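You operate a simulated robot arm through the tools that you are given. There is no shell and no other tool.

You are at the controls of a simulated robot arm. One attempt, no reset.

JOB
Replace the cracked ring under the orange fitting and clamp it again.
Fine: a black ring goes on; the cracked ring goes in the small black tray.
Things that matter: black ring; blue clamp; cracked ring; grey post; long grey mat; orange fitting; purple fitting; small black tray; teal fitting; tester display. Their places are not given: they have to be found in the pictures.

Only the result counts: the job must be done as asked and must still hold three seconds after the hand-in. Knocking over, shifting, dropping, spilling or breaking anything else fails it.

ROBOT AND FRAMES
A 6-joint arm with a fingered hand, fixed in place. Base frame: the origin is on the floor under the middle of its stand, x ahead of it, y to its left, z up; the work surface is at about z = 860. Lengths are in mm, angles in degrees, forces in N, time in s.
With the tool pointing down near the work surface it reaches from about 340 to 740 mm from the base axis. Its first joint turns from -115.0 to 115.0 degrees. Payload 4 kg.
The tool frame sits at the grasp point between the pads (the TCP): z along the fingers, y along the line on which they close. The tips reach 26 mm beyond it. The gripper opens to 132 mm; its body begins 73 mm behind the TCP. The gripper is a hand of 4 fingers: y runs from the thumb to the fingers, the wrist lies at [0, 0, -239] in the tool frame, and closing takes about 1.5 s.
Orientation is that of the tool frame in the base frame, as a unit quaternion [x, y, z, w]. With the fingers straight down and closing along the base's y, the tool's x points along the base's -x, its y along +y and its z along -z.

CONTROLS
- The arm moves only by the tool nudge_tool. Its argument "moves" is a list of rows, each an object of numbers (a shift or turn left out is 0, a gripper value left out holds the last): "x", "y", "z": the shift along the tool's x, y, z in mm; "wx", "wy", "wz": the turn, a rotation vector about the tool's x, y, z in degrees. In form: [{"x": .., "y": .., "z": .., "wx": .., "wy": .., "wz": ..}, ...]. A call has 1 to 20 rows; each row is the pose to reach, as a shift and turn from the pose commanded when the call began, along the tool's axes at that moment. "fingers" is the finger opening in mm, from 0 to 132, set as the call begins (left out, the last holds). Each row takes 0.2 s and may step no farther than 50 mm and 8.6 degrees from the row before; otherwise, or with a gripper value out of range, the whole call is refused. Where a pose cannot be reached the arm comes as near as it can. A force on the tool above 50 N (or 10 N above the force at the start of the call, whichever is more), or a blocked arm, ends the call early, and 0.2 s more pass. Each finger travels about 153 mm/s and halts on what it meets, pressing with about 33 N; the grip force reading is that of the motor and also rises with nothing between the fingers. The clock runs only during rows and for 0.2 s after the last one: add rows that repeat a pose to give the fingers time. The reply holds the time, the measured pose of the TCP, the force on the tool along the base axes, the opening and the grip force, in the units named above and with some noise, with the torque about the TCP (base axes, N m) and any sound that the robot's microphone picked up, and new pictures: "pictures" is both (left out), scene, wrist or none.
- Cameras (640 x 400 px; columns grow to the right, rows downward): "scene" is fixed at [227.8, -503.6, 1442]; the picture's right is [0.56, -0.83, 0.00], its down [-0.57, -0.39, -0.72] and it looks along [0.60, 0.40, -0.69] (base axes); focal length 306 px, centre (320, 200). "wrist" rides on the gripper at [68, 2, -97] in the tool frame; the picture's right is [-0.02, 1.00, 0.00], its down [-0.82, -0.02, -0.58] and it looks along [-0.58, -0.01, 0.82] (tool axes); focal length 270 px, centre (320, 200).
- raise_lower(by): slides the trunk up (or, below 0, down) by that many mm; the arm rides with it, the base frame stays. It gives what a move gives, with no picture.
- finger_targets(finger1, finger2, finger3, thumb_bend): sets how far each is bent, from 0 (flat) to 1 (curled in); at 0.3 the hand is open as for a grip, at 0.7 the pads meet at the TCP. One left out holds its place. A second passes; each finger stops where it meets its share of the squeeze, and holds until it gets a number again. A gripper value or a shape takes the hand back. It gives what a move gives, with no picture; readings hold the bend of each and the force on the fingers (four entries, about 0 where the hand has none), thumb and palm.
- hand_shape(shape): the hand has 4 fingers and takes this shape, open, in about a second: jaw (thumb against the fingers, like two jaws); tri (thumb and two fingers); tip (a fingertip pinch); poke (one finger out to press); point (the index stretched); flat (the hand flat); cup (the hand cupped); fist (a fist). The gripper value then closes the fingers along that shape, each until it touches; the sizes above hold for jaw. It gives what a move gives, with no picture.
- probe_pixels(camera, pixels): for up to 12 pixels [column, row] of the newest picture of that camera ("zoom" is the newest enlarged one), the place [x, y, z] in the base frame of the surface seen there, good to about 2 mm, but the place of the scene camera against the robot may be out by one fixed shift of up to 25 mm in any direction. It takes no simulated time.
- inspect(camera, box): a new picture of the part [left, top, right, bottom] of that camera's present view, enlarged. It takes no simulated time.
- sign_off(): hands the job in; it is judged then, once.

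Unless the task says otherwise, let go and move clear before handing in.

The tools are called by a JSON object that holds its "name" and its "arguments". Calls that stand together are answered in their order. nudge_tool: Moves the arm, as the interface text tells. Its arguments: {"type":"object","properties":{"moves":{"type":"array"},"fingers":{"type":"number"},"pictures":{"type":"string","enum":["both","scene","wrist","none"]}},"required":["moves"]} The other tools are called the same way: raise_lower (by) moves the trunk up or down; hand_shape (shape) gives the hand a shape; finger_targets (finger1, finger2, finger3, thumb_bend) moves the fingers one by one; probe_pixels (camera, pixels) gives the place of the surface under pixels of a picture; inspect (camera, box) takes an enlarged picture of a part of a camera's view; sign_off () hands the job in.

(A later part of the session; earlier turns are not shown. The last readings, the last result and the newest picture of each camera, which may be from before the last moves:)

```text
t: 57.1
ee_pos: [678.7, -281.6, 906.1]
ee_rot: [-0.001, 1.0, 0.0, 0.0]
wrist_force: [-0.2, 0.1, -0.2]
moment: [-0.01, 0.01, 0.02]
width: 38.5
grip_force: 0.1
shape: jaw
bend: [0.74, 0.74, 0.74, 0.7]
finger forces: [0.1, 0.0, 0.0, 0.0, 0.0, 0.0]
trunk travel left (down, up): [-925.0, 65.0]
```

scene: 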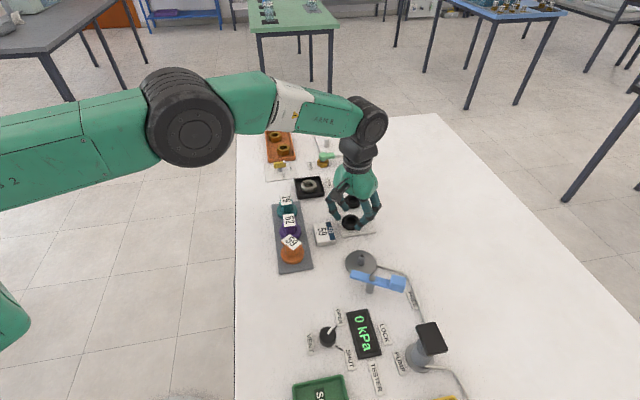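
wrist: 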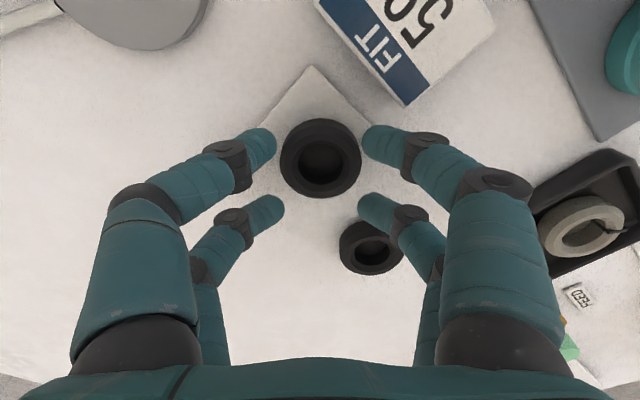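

I'll trim (-2.2,+0.8), descend to z≈894.8 and close on the black ring.

{"name": "nudge_tool", "arguments": {"moves": [{"x": 2.2, "y": 0.8}, {"x": 2.2, "y": 0.8, "z": 6}, {"x": 2.2, "y": 0.8, "z": 11}, {"x": 2.2, "y": 0.8, "z": 11}], "pictures": "none"}}

{"name": "nudge_tool", "arguments": {"moves": [{"x": 0}, {"x": 0}, {"x": 0}, {"x": 0}, {"x": 0}], "fingers": 16}}

{"name": "inspect", "arguments": {"camera": "wrist", "box": [220, 60, 420, 240]}}

```text
t: 58.1
ee_pos: [675.0, -281.4, 894.8]
ee_rot: [-0.001, 1.0, 0.0, -0.001]
wrist_force: [-0.4, 0.8, -0.2]
moment: [-0.02, -0.02, 0.0]
width: 38.6
grip_force: 0.1
shape: jaw
bend: [0.74, 0.74, 0.74, 0.7]
finger forces: [0.1, 0.1, 0.1, 0.0, 0.0, 0.0]
trunk travel left (down, up): [-925.0, 65.0]
```

```text
t: 59.3
ee_pos: [675.2, -281.2, 894.6]
ee_rot: [-0.001, 1.0, 0.0, 0.0]
wrist_force: [0.4, 1.1, 0.6]
moment: [-0.03, 0.0, -0.01]
width: 22.1
grip_force: 33.3
shape: jaw
bend: [0.73, 0.73, 0.73, 0.7]
finger forces: [34.6, 35.5, 30.1, 0.0, 28.3, 0.1]
trunk travel left (down, up): [-925.0, 65.0]
```

scene: 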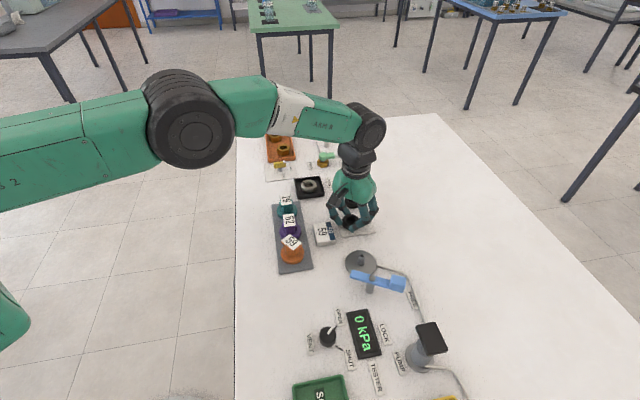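
wrist: 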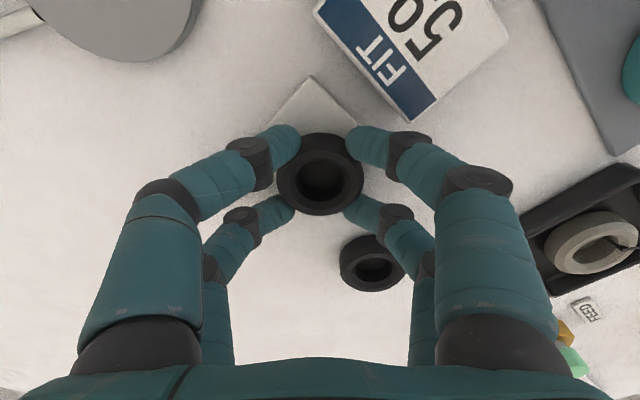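

```text
2.22 times, centred on (320, 150) of wrist
```

zoom: 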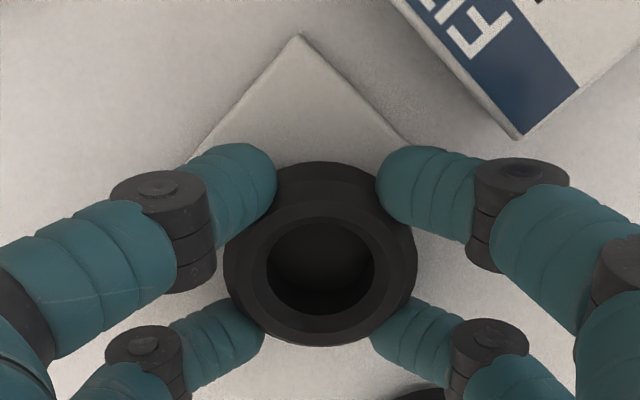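

All four digits hold the black ring (28–35 N, width 22). I'll lift it straight up.

{"name": "nudge_tool", "arguments": {"moves": [{"z": -4}, {"z": -10}, {"z": -20}, {"z": -40}, {"z": -70}, {"z": -100}, {"z": -106}]}}

{"name": "inspect", "arguments": {"camera": "wrist", "box": [220, 50, 420, 230]}}

{"name": "inspect", "arguments": {"camera": "scene", "box": [290, 150, 410, 260]}}

```text
t: 60.9
ee_pos: [678.5, -279.7, 1001.4]
ee_rot: [-0.001, 1.0, 0.0, 0.0]
wrist_force: [0.3, -0.4, -0.9]
moment: [0.04, 0.01, -0.01]
width: 21.8
grip_force: 33.2
shape: jaw
bend: [0.73, 0.73, 0.73, 0.7]
finger forces: [36.4, 36.5, 29.0, 0.0, 30.1, 0.0]
trunk travel left (down, up): [-925.0, 65.0]
```

scene: 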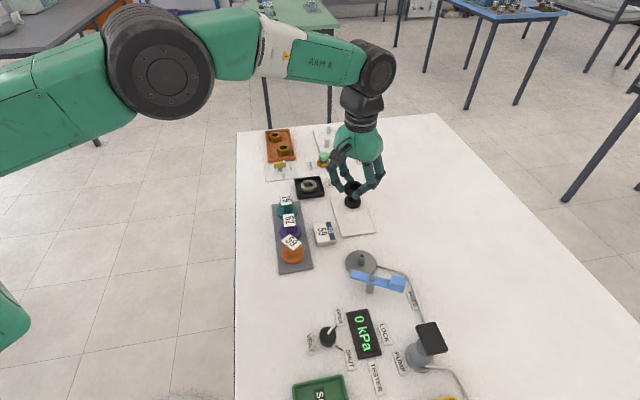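
wrist: 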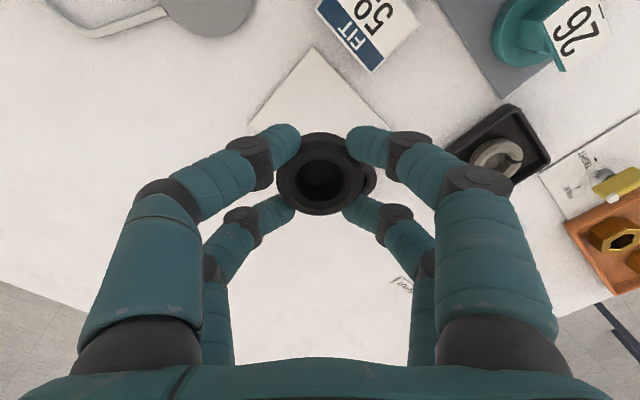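

```text
2.22 times, centred on (320, 140) of wrist
```

zoom: 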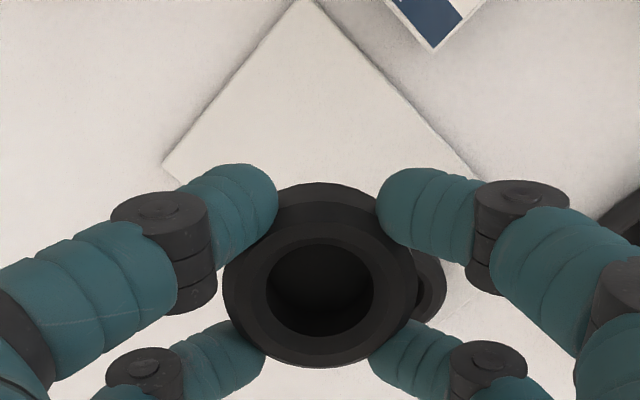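

```text
3.64 times, centred on (350, 205) of scene
```

zoom: 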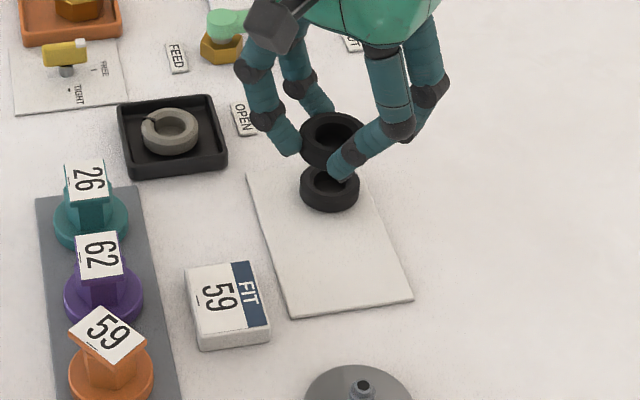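

The ring is held level and the pad beneath was plain. The dark hole floor also showed on the cracked ring, which came off the spigot freely, so it's only how the hole looks. I'll carry it over the spigot.

{"name": "nudge_tool", "arguments": {"moves": [{"x": 22, "y": -19}, {"x": 43, "y": -38}, {"x": 65, "y": -57}, {"x": 86, "y": -75.7}, {"x": 86, "y": -75.7}, {"x": 86, "y": -75.7}]}}

{"name": "inspect", "arguments": {"camera": "wrist", "box": [220, 50, 420, 230]}}

{"name": "inspect", "arguments": {"camera": "scene", "box": [320, 190, 440, 300]}}

```text
t: 62.3
ee_pos: [588.7, -356.3, 1002.3]
ee_rot: [-0.001, 1.0, 0.0, 0.0]
wrist_force: [0.0, 0.6, -0.9]
moment: [-0.02, 0.0, 0.04]
width: 21.3
grip_force: 33.6
shape: jaw
bend: [0.73, 0.73, 0.73, 0.71]
finger forces: [35.6, 37.6, 28.2, 0.1, 31.4, 0.0]
trunk travel left (down, up): [-925.0, 65.0]
```

scene: 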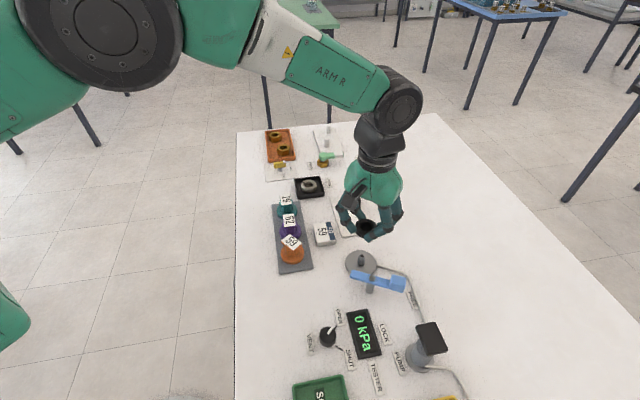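
wrist: 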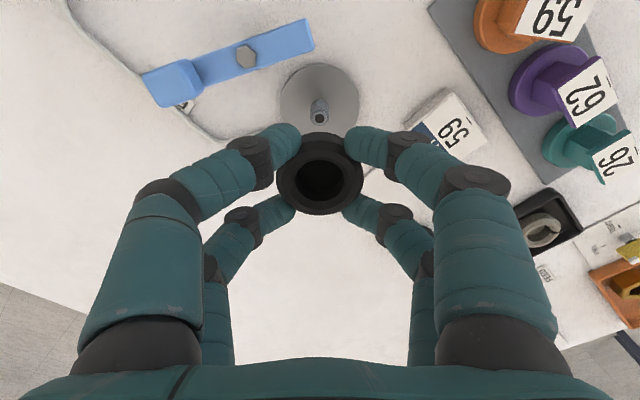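

```text
2.22 times, centred on (320, 140) of wrist
```

zoom: 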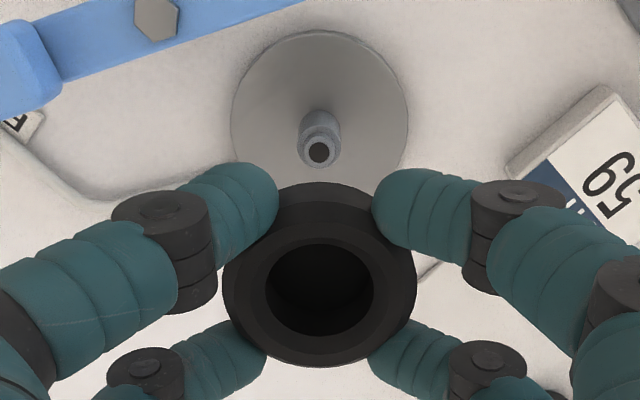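

```text
3.64 times, centred on (380, 245) of scene
```

zoom: 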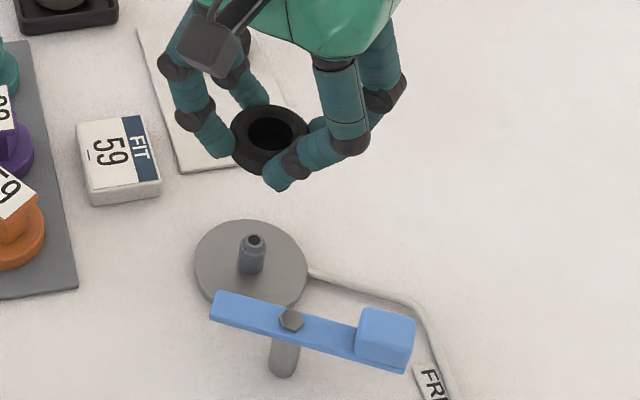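

I'll probe the held ring's rim and the spigot top together to align them.

{"name": "probe_pixels", "arguments": {"camera": "wrist", "pixels": [[319, 118], [319, 112], [283, 178], [357, 178], [320, 212], [320, 150], [296, 178], [343, 178], [320, 158], [320, 203], [282, 95], [358, 95]]}}

{"name": "probe_pixels", "arguments": {"camera": "zoom", "pixels": [[254, 240], [251, 265], [240, 130], [302, 135], [268, 110], [268, 165], [292, 318], [200, 262], [305, 262]]}}

```text
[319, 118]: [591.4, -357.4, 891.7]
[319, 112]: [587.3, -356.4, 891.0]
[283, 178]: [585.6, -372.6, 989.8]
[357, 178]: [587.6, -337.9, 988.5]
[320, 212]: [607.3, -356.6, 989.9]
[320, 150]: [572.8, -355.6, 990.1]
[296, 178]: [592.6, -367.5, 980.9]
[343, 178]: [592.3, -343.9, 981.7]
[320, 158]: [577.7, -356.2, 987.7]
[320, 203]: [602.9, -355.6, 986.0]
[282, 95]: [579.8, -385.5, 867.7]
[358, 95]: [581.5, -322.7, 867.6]
```

```text
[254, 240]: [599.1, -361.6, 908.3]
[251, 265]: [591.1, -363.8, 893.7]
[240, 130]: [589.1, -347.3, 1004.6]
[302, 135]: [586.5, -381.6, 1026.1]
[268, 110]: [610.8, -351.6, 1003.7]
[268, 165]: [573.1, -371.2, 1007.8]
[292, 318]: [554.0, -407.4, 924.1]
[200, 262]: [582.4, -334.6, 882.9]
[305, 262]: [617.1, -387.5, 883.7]
```

The held ring's centre (590.2,-355.5) is within about 1 mm of the spigot (591,-356.5), and the hole clearance is about 5 mm. I'll descend over the spigot, slowly near the end.

{"name": "nudge_tool", "arguments": {"moves": [{"x": -0.6, "y": -0.8, "z": 25}, {"x": -0.6, "y": -0.8, "z": 50}, {"x": -0.6, "y": -0.8, "z": 68}, {"x": -0.6, "y": -0.8, "z": 76}, {"x": -0.6, "y": -0.8, "z": 84}, {"x": -0.6, "y": -0.8, "z": 90}, {"x": -0.6, "y": -0.8, "z": 95}, {"x": -0.6, "y": -0.8, "z": 99}, {"x": -0.6, "y": -0.8, "z": 99}]}}

{"name": "inspect", "arguments": {"camera": "wrist", "box": [220, 60, 420, 240]}}

{"name": "inspect", "arguments": {"camera": "scene", "box": [320, 210, 440, 310]}}

```text
t: 64.3
ee_pos: [591.4, -358.6, 902.5]
ee_rot: [0.0, 1.0, 0.0, -0.001]
wrist_force: [-0.4, 0.5, -1.0]
moment: [0.03, 0.04, -0.01]
width: 20.9
grip_force: 33.2
shape: jaw
bend: [0.73, 0.73, 0.73, 0.71]
finger forces: [37.8, 36.7, 30.7, 0.1, 34.7, 0.1]
trunk travel left (down, up): [-925.0, 65.0]
```

scene: 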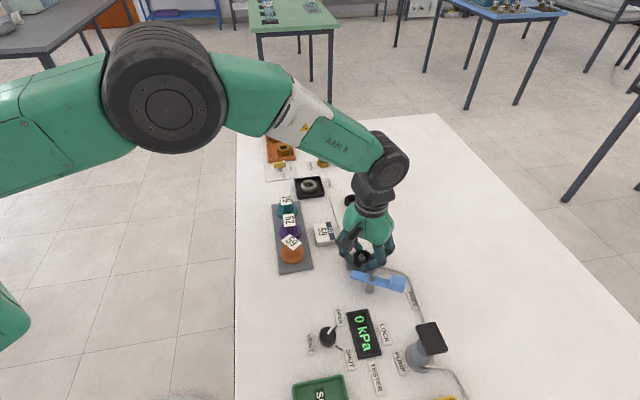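
wrist: 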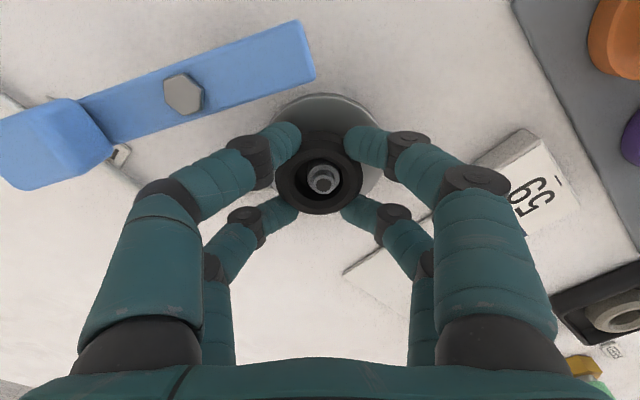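

```text
2.22 times, centred on (320, 150) of wrist
```

zoom: 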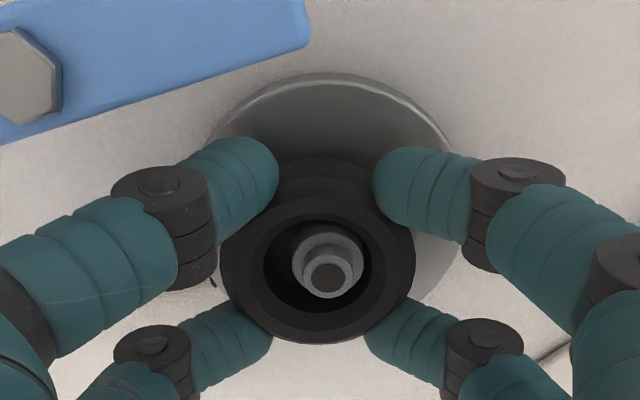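

```text
4.00 times, centred on (380, 260) of scene
```

zoom: 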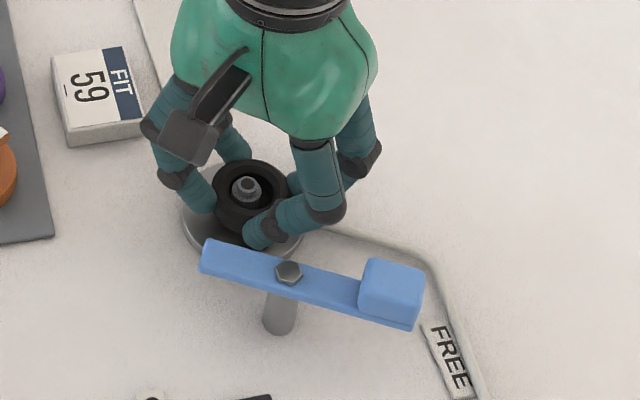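

The spigot is through the hole with no force, but it sits a little right of centre in the ring (zoom (328,270) against hole centre (317,265)). I'll probe and trim before seating.

{"name": "probe_pixels", "arguments": {"camera": "wrist", "pixels": [[281, 172], [358, 172], [295, 172], [343, 172], [323, 175], [316, 175], [331, 175], [323, 182], [320, 205], [320, 150]]}}

{"name": "nudge_tool", "arguments": {"moves": [{"x": 0}], "pictures": "none"}}

```text
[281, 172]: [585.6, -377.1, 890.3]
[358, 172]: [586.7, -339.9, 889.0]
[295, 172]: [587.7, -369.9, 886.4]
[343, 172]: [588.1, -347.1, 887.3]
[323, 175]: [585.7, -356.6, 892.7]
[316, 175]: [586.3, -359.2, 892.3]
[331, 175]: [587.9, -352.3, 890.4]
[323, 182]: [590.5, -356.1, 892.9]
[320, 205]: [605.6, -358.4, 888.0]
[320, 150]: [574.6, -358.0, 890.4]
```

```text
t: 64.7
ee_pos: [590.6, -358.9, 903.0]
ee_rot: [0.0, 1.0, 0.0, 0.0]
wrist_force: [-0.7, 0.7, -0.2]
moment: [0.01, -0.02, 0.01]
width: 20.6
grip_force: 33.3
shape: jaw
bend: [0.73, 0.73, 0.73, 0.71]
finger forces: [37.8, 36.6, 30.6, 0.0, 34.6, 0.1]
trunk travel left (down, up): [-925.0, 65.0]
```

The ring centre is at y=-358.5 and the spigot at -355.8. I'll shift +2.7 in y, then lower gently to the base.

{"name": "nudge_tool", "arguments": {"moves": [{"x": -0.3, "y": 2.7}, {"x": -0.3, "y": 2.7, "z": 2}, {"x": -0.3, "y": 2.7, "z": 3.5}, {"x": -0.3, "y": 2.7, "z": 4.5}], "pictures": "none"}}

```text
t: 65.7
ee_pos: [591.9, -355.5, 897.0]
ee_rot: [-0.002, 1.0, 0.0, 0.0]
wrist_force: [-0.1, -0.5, 0.1]
moment: [-0.02, -0.01, 0.0]
width: 20.7
grip_force: 33.1
shape: jaw
bend: [0.73, 0.73, 0.73, 0.71]
finger forces: [38.0, 36.9, 30.9, 0.1, 34.7, 0.1]
trunk travel left (down, up): [-925.0, 65.0]
```

{"name": "nudge_tool", "arguments": {"moves": [{"z": 0.6}, {"z": 1.2}], "pictures": "wrist"}}

{"name": "inspect", "arguments": {"camera": "wrist", "box": [220, 60, 420, 240]}}

```text
t: 66.3
ee_pos: [591.8, -356.8, 896.4]
ee_rot: [-0.001, 1.0, -0.001, 0.0]
wrist_force: [0.3, -0.9, 0.8]
moment: [-0.02, -0.05, -0.05]
width: 20.8
grip_force: 33.0
shape: jaw
bend: [0.73, 0.73, 0.73, 0.7]
finger forces: [37.9, 36.9, 31.2, 0.1, 35.4, 0.0]
trunk travel left (down, up): [-925.0, 65.0]
```

wrist: 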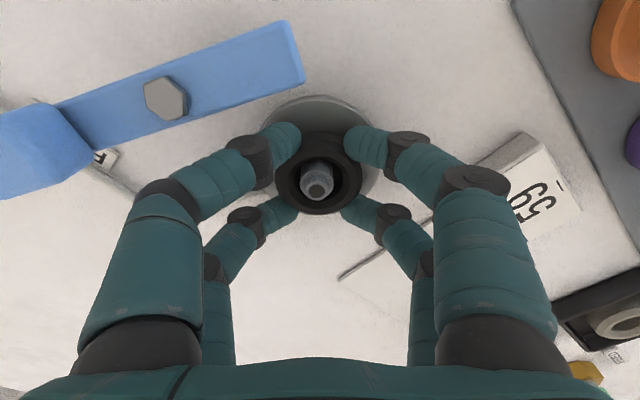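

```text
2.22 times, centred on (320, 150) of wrist
```

zoom: 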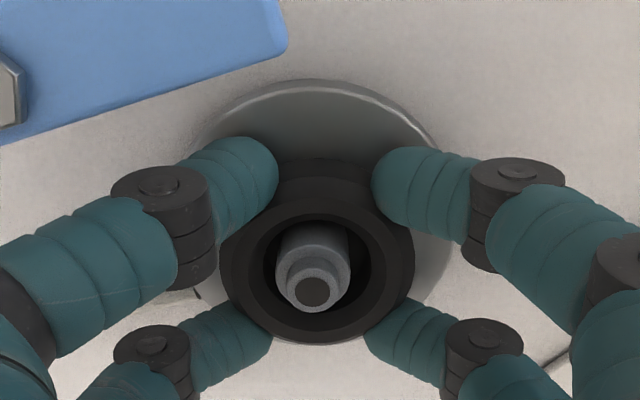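

The spigot is centred in the ring and the bottom contact is just starting (0.8 N). I'll lower slightly more to confirm it is seated.

{"name": "nudge_tool", "arguments": {"moves": [{"z": 0.6}, {"z": 1.2}, {"z": 1.2}], "pictures": "none"}}

```text
t: 67.1
ee_pos: [591.2, -354.5, 896.0]
ee_rot: [-0.001, 1.0, -0.001, 0.001]
wrist_force: [-0.7, -1.9, 11.7]
moment: [0.1, -0.13, -0.01]
width: 21.0
grip_force: 33.2
shape: jaw
bend: [0.73, 0.73, 0.73, 0.7]
finger forces: [38.5, 39.0, 32.2, 0.0, 36.4, 0.0]
trunk travel left (down, up): [-925.0, 65.0]
```

Seated: Fz is 11.7 N. I'll ease off and open the fingers.

{"name": "nudge_tool", "arguments": {"moves": [{"z": -1.2}, {"z": -1.2}], "pictures": "none"}}

{"name": "nudge_tool", "arguments": {"moves": [{"z": 0}, {"z": 0}, {"z": 0}], "fingers": 44}}

{"name": "inspect", "arguments": {"camera": "wrist", "box": [220, 60, 420, 240]}}

{"name": "inspect", "arguments": {"camera": "scene", "box": [320, 210, 440, 310]}}

```text
t: 67.7
ee_pos: [591.7, -355.5, 896.3]
ee_rot: [-0.001, 1.0, -0.001, 0.001]
wrist_force: [2.0, -4.1, 7.7]
moment: [0.02, -0.2, -0.07]
width: 20.8
grip_force: 33.1
shape: jaw
bend: [0.73, 0.73, 0.73, 0.7]
finger forces: [37.9, 39.9, 32.8, 0.0, 36.7, 0.1]
trunk travel left (down, up): [-925.0, 65.0]
```

```text
t: 68.5
ee_pos: [591.6, -354.6, 897.1]
ee_rot: [-0.001, 1.0, 0.0, 0.0]
wrist_force: [0.0, -0.9, 0.2]
moment: [0.0, 0.01, -0.01]
width: 43.6
grip_force: 0.0
shape: jaw
bend: [0.74, 0.74, 0.74, 0.7]
finger forces: [0.0, 0.1, 0.0, 0.1, 0.1, 0.1]
trunk travel left (down, up): [-925.0, 65.0]
```

scene: 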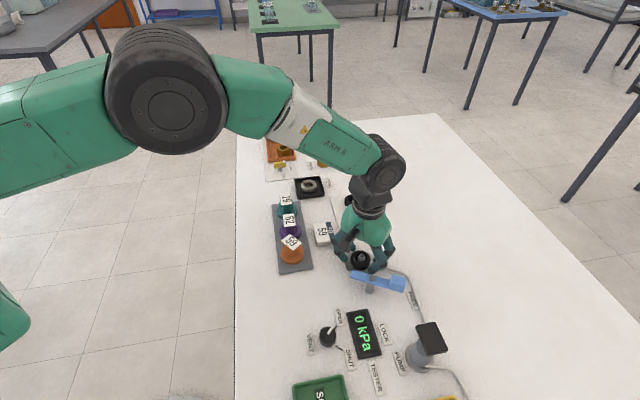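
wrist: 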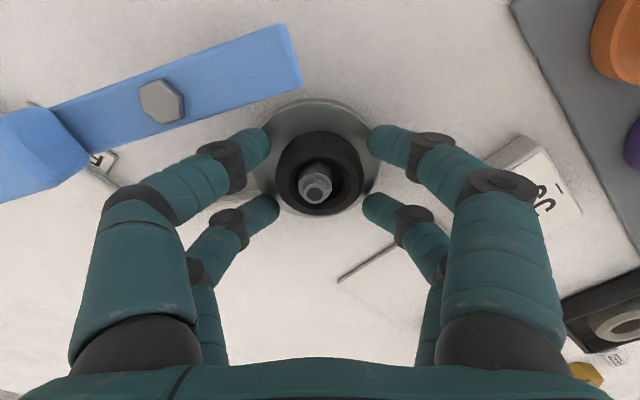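

```text
2.22 times, centred on (320, 150) of wrist
```

zoom: 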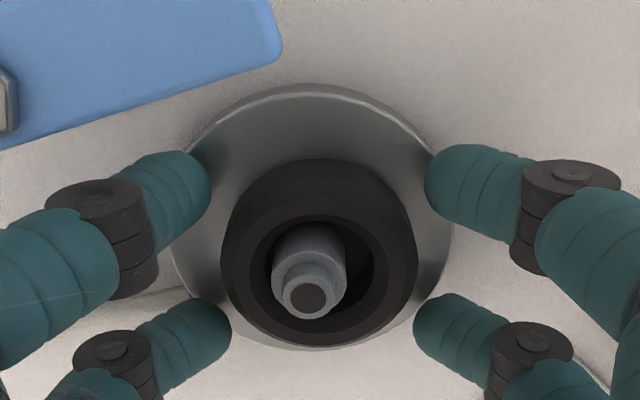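

```text
4.00 times, centred on (380, 260) of scene
```

zoom: 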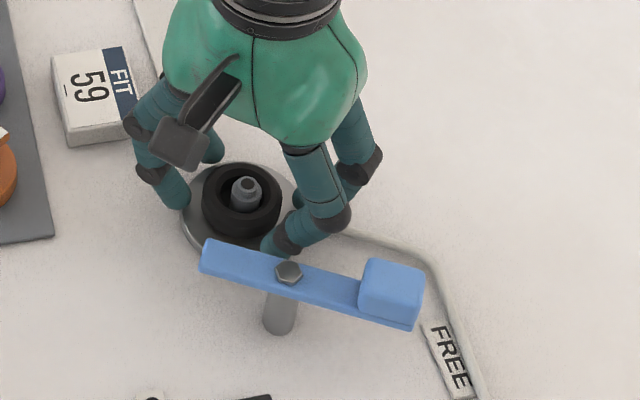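

The ring is on, though it looks about 2 mm off to +y of the spigot. I'll measure that precisely before leaving it.

{"name": "probe_pixels", "arguments": {"camera": "wrist", "pixels": [[279, 172], [360, 172], [279, 180], [360, 180], [319, 203], [319, 143], [256, 160], [377, 160], [308, 178], [325, 178], [316, 190], [316, 178]]}}

{"name": "inspect", "arguments": {"camera": "wrist", "box": [268, 115, 372, 215]}}

```text
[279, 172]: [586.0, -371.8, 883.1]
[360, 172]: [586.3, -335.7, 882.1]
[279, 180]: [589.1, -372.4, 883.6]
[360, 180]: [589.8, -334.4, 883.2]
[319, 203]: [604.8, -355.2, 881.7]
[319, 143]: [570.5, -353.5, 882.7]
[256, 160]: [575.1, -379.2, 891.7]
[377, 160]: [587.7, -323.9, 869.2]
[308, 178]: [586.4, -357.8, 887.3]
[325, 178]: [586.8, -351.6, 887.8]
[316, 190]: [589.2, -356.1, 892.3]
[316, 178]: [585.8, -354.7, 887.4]
```

```text
4.00 times, centred on (320, 165) of wrist
```

zoom: 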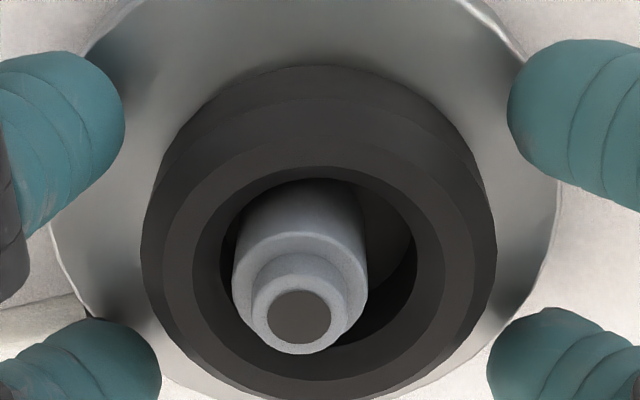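

The ring reads roughly (588,-353.5) against a spigot axis of about (590.7,-355.9). I'll look at it from the scene camera too, to get the offset direction right.

{"name": "inspect", "arguments": {"camera": "scene", "box": [340, 242, 384, 276]}}

```text
11.76 times, centred on (362, 259) of scene
```

zoom: 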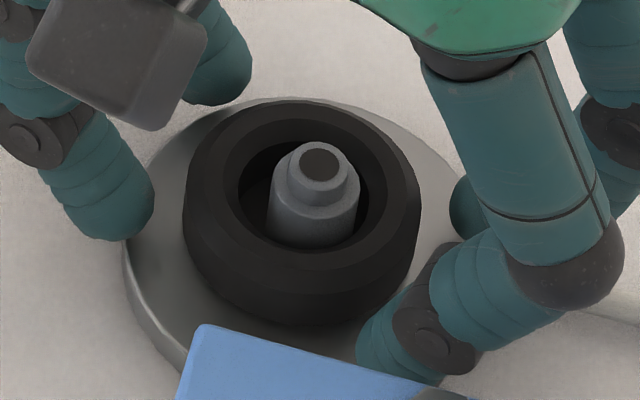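

Both views agree that the ring should move about 2.5 mm toward -y. I'll shift the open hand by that, close so the cage re-centres the ring, check, and open again.

{"name": "nudge_tool", "arguments": {"moves": [{"x": -0.4, "y": -2.4, "z": 0}, {"x": -0.4, "y": -2.4, "z": 0}], "pictures": "none"}}

{"name": "nudge_tool", "arguments": {"moves": [{"z": 0}, {"z": 0}, {"z": 0}, {"z": 0}], "fingers": 19, "pictures": "wrist"}}

{"name": "inspect", "arguments": {"camera": "wrist", "box": [268, 115, 372, 215]}}

{"name": "inspect", "arguments": {"camera": "scene", "box": [340, 242, 384, 276]}}

```text
t: 69.1
ee_pos: [592.1, -356.9, 895.0]
ee_rot: [-0.001, 1.0, 0.0, -0.001]
wrist_force: [-0.5, 0.9, -0.5]
moment: [0.01, -0.01, -0.03]
width: 43.8
grip_force: 0.1
shape: jaw
bend: [0.74, 0.74, 0.74, 0.7]
finger forces: [0.0, 0.0, 0.1, 0.0, 0.0, 0.1]
trunk travel left (down, up): [-925.0, 65.0]
```

```text
t: 70.1
ee_pos: [591.0, -356.9, 896.7]
ee_rot: [-0.001, 1.0, 0.0, 0.0]
wrist_force: [-0.1, -0.3, 0.1]
moment: [0.01, 0.0, 0.0]
width: 23.6
grip_force: 33.4
shape: jaw
bend: [0.73, 0.73, 0.73, 0.7]
finger forces: [32.7, 27.9, 30.2, 0.0, 25.4, 0.0]
trunk travel left (down, up): [-925.0, 65.0]
```

wrist: 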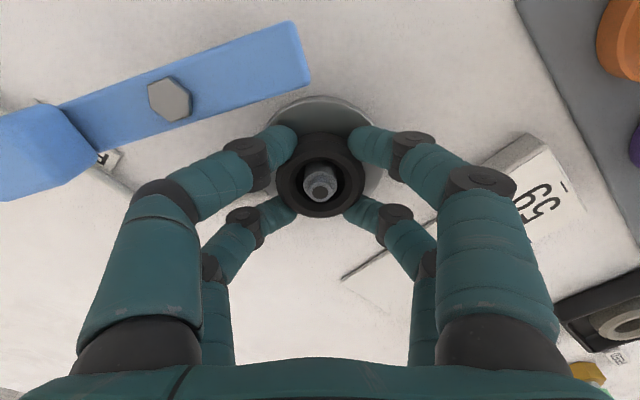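

```text
4.00 times, centred on (320, 165) of wrist
```

zoom: 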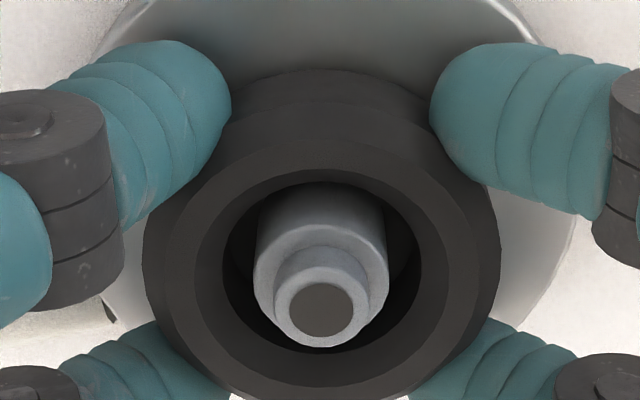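

```text
11.76 times, centred on (362, 259) of scene
```

zoom: 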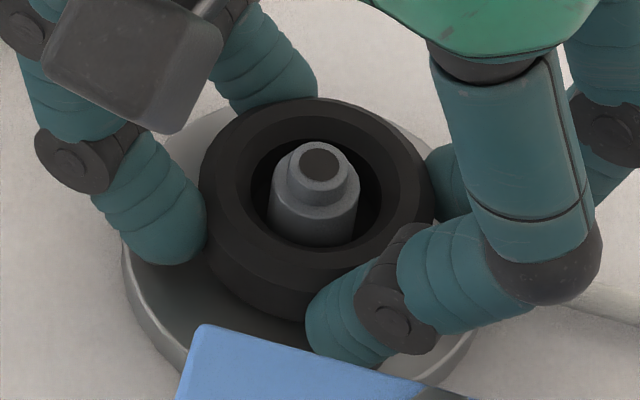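

The ring is now concentric with the spigot in both views. I'll open gently and check it stays put.

{"name": "nudge_tool", "arguments": {"moves": [{"z": 0}, {"z": 0}, {"z": 0}], "fingers": 44, "pictures": "wrist"}}

{"name": "inspect", "arguments": {"camera": "wrist", "box": [268, 115, 372, 215]}}

{"name": "inspect", "arguments": {"camera": "scene", "box": [340, 242, 384, 276]}}

```text
t: 70.9
ee_pos: [592.2, -357.3, 896.2]
ee_rot: [0.0, 1.0, 0.0, 0.0]
wrist_force: [-0.7, 0.7, 0.3]
moment: [0.0, 0.04, 0.01]
width: 43.6
grip_force: 0.0
shape: jaw
bend: [0.74, 0.74, 0.74, 0.7]
finger forces: [0.0, 0.1, 0.0, 0.1, 0.0, 0.0]
trunk travel left (down, up): [-925.0, 65.0]
```

wrist: 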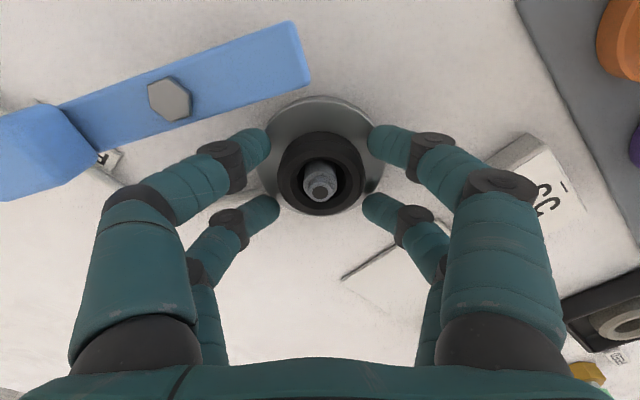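

```text
4.00 times, centred on (320, 165) of wrist
```

zoom: 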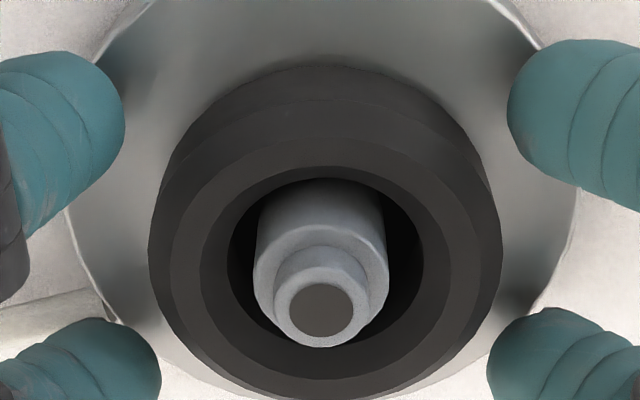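

```text
11.76 times, centred on (362, 259) of scene
```

zoom: 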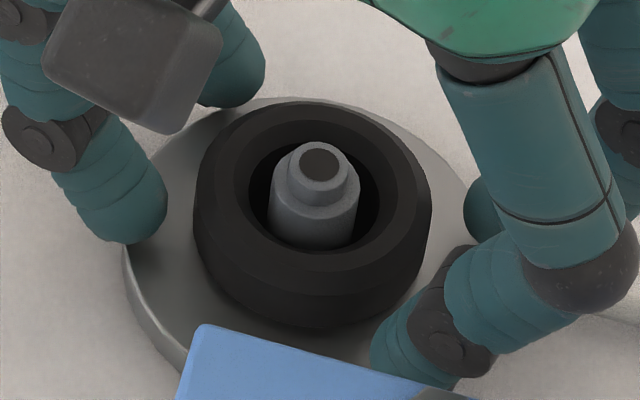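

The ring stayed centred. I'll rise straight up, then yaw and travel to above the parked orange fitting.

{"name": "nudge_tool", "arguments": {"moves": [{"z": -10}, {"z": -40}, {"z": -75}, {"z": -106}, {"x": 8, "y": 17, "z": -106, "wz": -5.6}, {"x": 16, "y": 34, "z": -106, "wz": -11.2}, {"x": 25, "y": 52, "z": -106, "wz": -16.9}, {"x": 33, "y": 69, "z": -106, "wz": -22.5}, {"x": 41, "y": 86, "z": -106, "wz": -28.1}, {"x": 50, "y": 103, "z": -106, "wz": -33.8}, {"x": 58, "y": 120, "z": -106, "wz": -39.4}, {"x": 66, "y": 137.5, "z": -106, "wz": -45}, {"x": 66, "y": 137.5, "z": -106, "wz": -45}], "fingers": 50}}

{"name": "inspect", "arguments": {"camera": "wrist", "box": [240, 50, 400, 170]}}

{"name": "inspect", "arguments": {"camera": "scene", "box": [330, 230, 430, 310]}}

```text
t: 73.7
ee_pos: [525.6, -219.5, 1001.8]
ee_rot: [-0.385, 0.923, 0.0, 0.001]
wrist_force: [-1.4, 1.3, -0.1]
moment: [0.03, 0.01, -0.01]
width: 49.6
grip_force: 0.1
shape: jaw
bend: [0.74, 0.74, 0.74, 0.7]
finger forces: [0.1, 0.0, 0.0, 0.0, 0.0, 0.0]
trunk travel left (down, up): [-925.0, 65.0]
```

scene: 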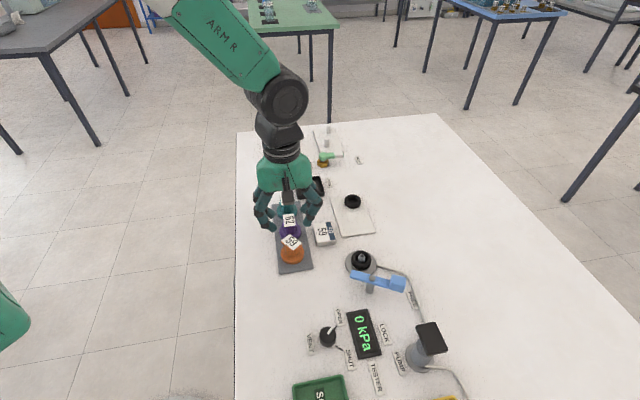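
wrist: 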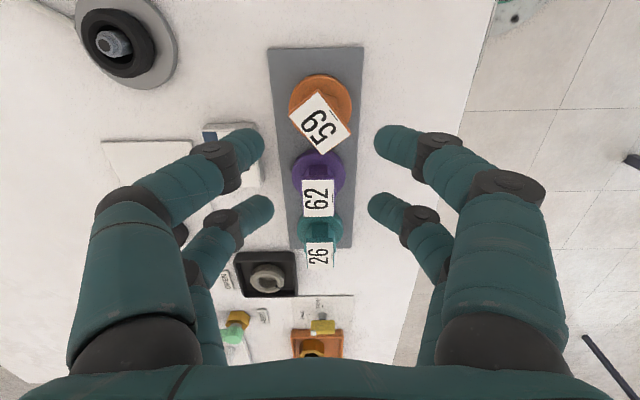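

```text
3.33 times, centred on (320, 110) of wrist
```

zoom: 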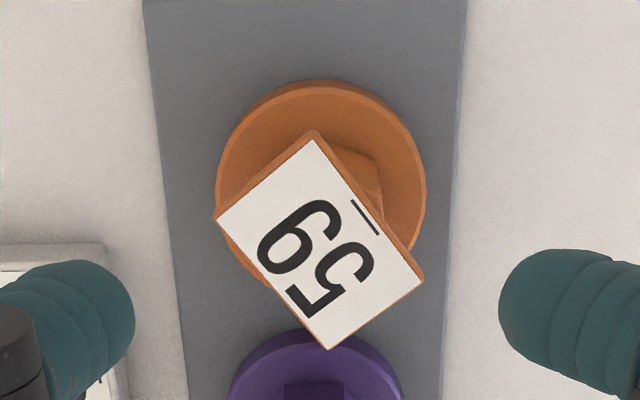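

```text
5.00 times, centred on (380, 270) of scene
```

zoom: 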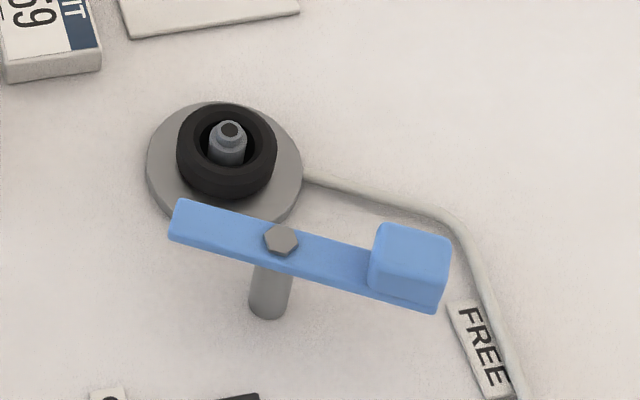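

The fitting is in clear view. I'll re-probe its plate and flange for the grasp trim.

{"name": "probe_pixels", "arguments": {"camera": "wrist", "pixels": [[318, 92], [348, 131], [292, 115], [322, 151], [320, 122], [321, 76], [290, 100], [351, 100], [347, 132]]}}

{"name": "nudge_tool", "arguments": {"moves": [{"x": 0}], "pictures": "none"}}

```text
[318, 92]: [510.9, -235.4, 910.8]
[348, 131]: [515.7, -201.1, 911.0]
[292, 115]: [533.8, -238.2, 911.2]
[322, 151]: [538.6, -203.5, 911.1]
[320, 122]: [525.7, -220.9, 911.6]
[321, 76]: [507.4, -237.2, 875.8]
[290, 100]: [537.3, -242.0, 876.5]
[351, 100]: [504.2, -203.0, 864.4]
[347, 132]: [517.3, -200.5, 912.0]
```

```text
t: 74.1
ee_pos: [526.0, -220.0, 1001.9]
ee_rot: [-0.384, 0.923, 0.0, 0.0]
wrist_force: [0.4, 0.1, 0.3]
moment: [0.01, 0.01, -0.03]
width: 49.8
grip_force: 0.1
shape: jaw
bend: [0.74, 0.74, 0.74, 0.7]
finger forces: [0.0, 0.1, 0.0, 0.0, 0.0, 0.0]
trunk travel left (down, up): [-925.0, 65.0]
```

The plate centre is (524.8,-219.6) and the TCP is at (525.8,-219.8), so alignment is good. I'll descend over the fitting to about z=893.

{"name": "nudge_tool", "arguments": {"moves": [{"x": 0.5, "z": 30}, {"x": 0.5, "z": 60}, {"x": 0.5, "z": 85}, {"x": 0.5, "z": 98}, {"x": 0.5, "z": 105}, {"x": 0.5, "z": 108.5}, {"x": 0.5, "z": 108.5}]}}

{"name": "inspect", "arguments": {"camera": "wrist", "box": [220, 60, 420, 240]}}

```text
t: 75.7
ee_pos: [527.2, -219.2, 894.5]
ee_rot: [-0.384, 0.923, 0.0, 0.0]
wrist_force: [-0.1, 0.1, -0.3]
moment: [0.04, 0.0, 0.0]
width: 49.6
grip_force: 0.1
shape: jaw
bend: [0.74, 0.74, 0.74, 0.7]
finger forces: [0.0, 0.0, 0.0, 0.0, 0.0, 0.0]
trunk travel left (down, up): [-925.0, 65.0]
```

scene: 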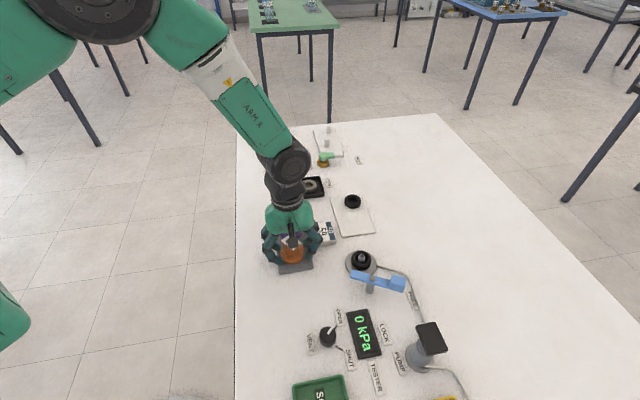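
wrist: 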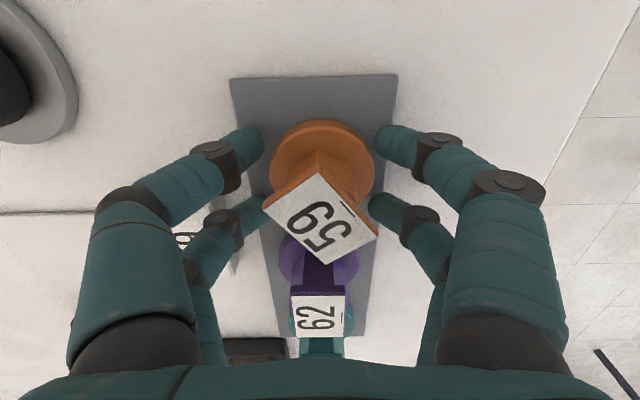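

```text
2.22 times, centred on (320, 150) of wrist
```

zoom: 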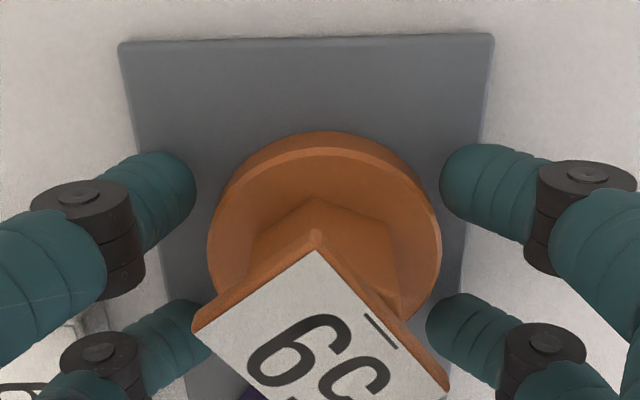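

The digits straddle the flange evenly. I'll lower 1.5 mm more and close on it.

{"name": "nudge_tool", "arguments": {"moves": [{"z": 1.3}, {"z": 1.3}], "pictures": "none"}}

{"name": "nudge_tool", "arguments": {"moves": [{"z": 0}, {"z": 0}, {"z": 0}, {"z": 0}], "fingers": 20, "pictures": "wrist"}}

{"name": "inspect", "arguments": {"camera": "wrist", "box": [220, 60, 420, 240]}}

```text
t: 76.3
ee_pos: [526.8, -220.5, 892.5]
ee_rot: [-0.384, 0.923, 0.0, 0.0]
wrist_force: [-0.3, -0.5, -0.8]
moment: [0.03, 0.02, 0.0]
width: 49.9
grip_force: 0.0
shape: jaw
bend: [0.74, 0.74, 0.74, 0.7]
finger forces: [0.1, 0.1, 0.0, 0.0, 0.0, 0.0]
trunk travel left (down, up): [-925.0, 65.0]
```

```text
t: 77.3
ee_pos: [527.4, -220.1, 892.8]
ee_rot: [-0.384, 0.923, 0.0, 0.0]
wrist_force: [1.1, -0.2, 0.0]
moment: [0.04, 0.02, -0.01]
width: 33.3
grip_force: 32.7
shape: jaw
bend: [0.74, 0.74, 0.74, 0.7]
finger forces: [30.8, 32.3, 28.4, 0.0, 31.2, 0.0]
trunk travel left (down, up): [-925.0, 65.0]
```

wrist: 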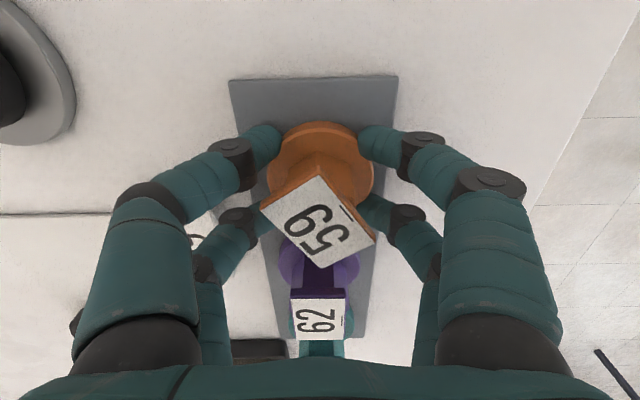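

```text
2.22 times, centred on (320, 150) of wrist
```

zoom: 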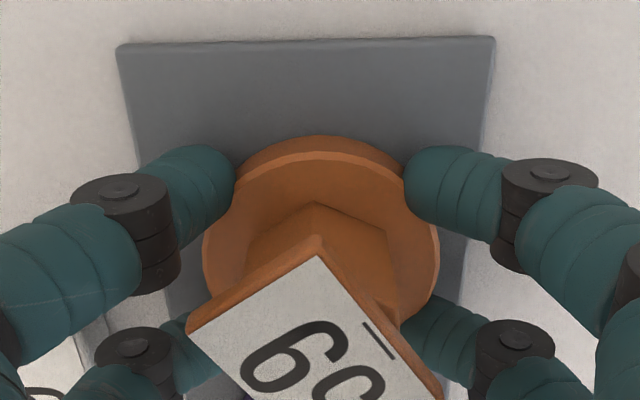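

The flange is gripped at 28–32 N on every digit. I'll lift straight up, then travel and yaw back over the base.

{"name": "nudge_tool", "arguments": {"moves": [{"z": -4}, {"z": -15}, {"z": -40}, {"z": -75}, {"z": -109}, {"x": 6.4, "y": -17.8, "z": -109, "wz": 5.6}, {"x": 12.8, "y": -35.6, "z": -109, "wz": 11.2}, {"x": 19.2, "y": -53.4, "z": -109, "wz": 16.9}, {"x": 25.6, "y": -71.2, "z": -109, "wz": 22.5}, {"x": 32, "y": -89, "z": -109, "wz": 28.1}, {"x": 38.4, "y": -106.9, "z": -109, "wz": 33.8}, {"x": 44.8, "y": -124.7, "z": -109, "wz": 39.4}, {"x": 51.2, "y": -142.5, "z": -109, "wz": 45}, {"x": 51.2, "y": -142.5, "z": -109, "wz": 45}]}}

{"name": "inspect", "arguments": {"camera": "wrist", "box": [220, 50, 420, 230]}}

{"name": "inspect", "arguments": {"camera": "scene", "box": [310, 190, 430, 300]}}

```text
t: 80.3
ee_pos: [591.5, -359.5, 1000.2]
ee_rot: [0.0, 1.0, 0.0, 0.0]
wrist_force: [0.0, -0.4, -1.2]
moment: [0.0, 0.03, 0.04]
width: 33.0
grip_force: 33.3
shape: jaw
bend: [0.74, 0.74, 0.74, 0.7]
finger forces: [31.6, 32.8, 29.4, 0.1, 31.7, 0.0]
trunk travel left (down, up): [-925.0, 65.0]
```

scene: 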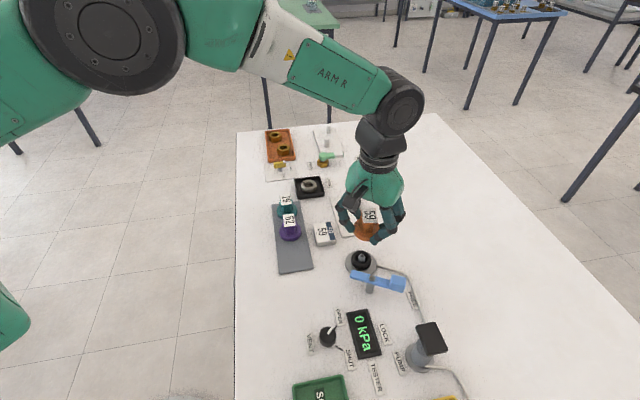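
wrist: 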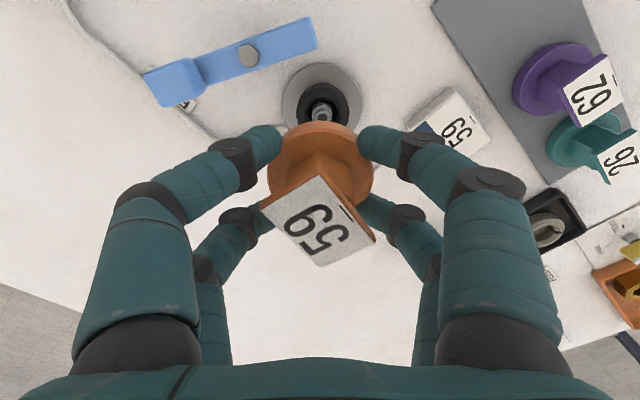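

```text
2.22 times, centred on (320, 140) of wrist
```

zoom: 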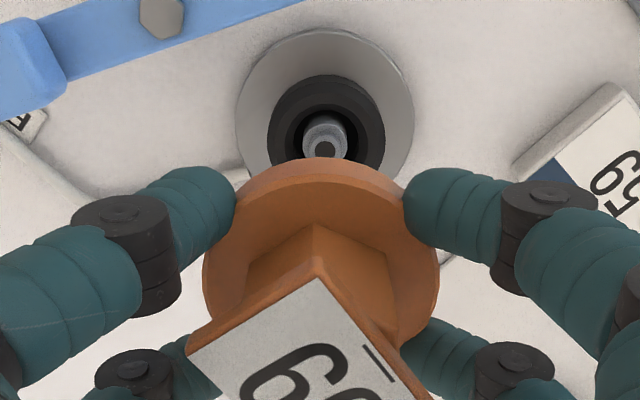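

```text
3.64 times, centred on (370, 245) of scene
```

zoom: 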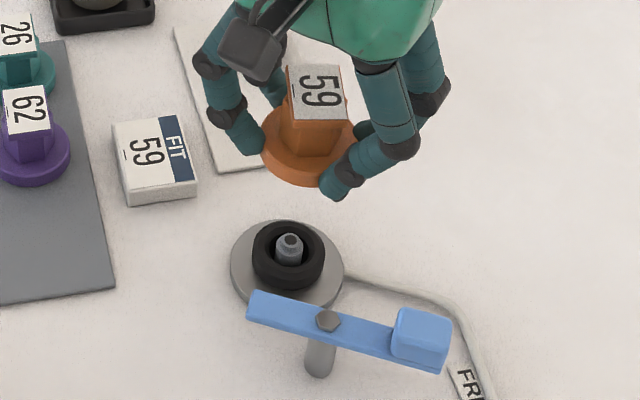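

The fitting hangs above the new ring. I'll probe its plate for axis and yaw, and the spigot for alignment.

{"name": "probe_pixels", "arguments": {"camera": "wrist", "pixels": [[318, 170], [264, 207], [368, 233], [320, 264], [320, 218], [320, 124], [272, 170], [371, 170], [322, 117], [290, 95], [353, 95], [322, 88]]}}

{"name": "nudge_tool", "arguments": {"moves": [{"x": 0}], "pictures": "none"}}

```text
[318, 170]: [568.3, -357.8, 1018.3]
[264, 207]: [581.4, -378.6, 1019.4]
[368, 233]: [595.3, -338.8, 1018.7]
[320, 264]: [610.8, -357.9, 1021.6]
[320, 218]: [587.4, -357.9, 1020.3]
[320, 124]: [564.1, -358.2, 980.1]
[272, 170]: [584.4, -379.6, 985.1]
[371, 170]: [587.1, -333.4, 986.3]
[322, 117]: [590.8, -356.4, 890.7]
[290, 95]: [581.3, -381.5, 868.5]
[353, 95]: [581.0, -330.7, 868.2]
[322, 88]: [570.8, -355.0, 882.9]
```

```text
t: 80.7
ee_pos: [590.1, -358.4, 1001.1]
ee_rot: [-0.002, 1.0, 0.0, 0.0]
wrist_force: [-0.5, 0.0, 0.1]
moment: [0.02, 0.0, 0.0]
width: 32.9
grip_force: 33.4
shape: jaw
bend: [0.74, 0.74, 0.74, 0.7]
finger forces: [31.6, 32.8, 29.5, 0.1, 31.7, 0.0]
trunk travel left (down, up): [-925.0, 65.0]
```

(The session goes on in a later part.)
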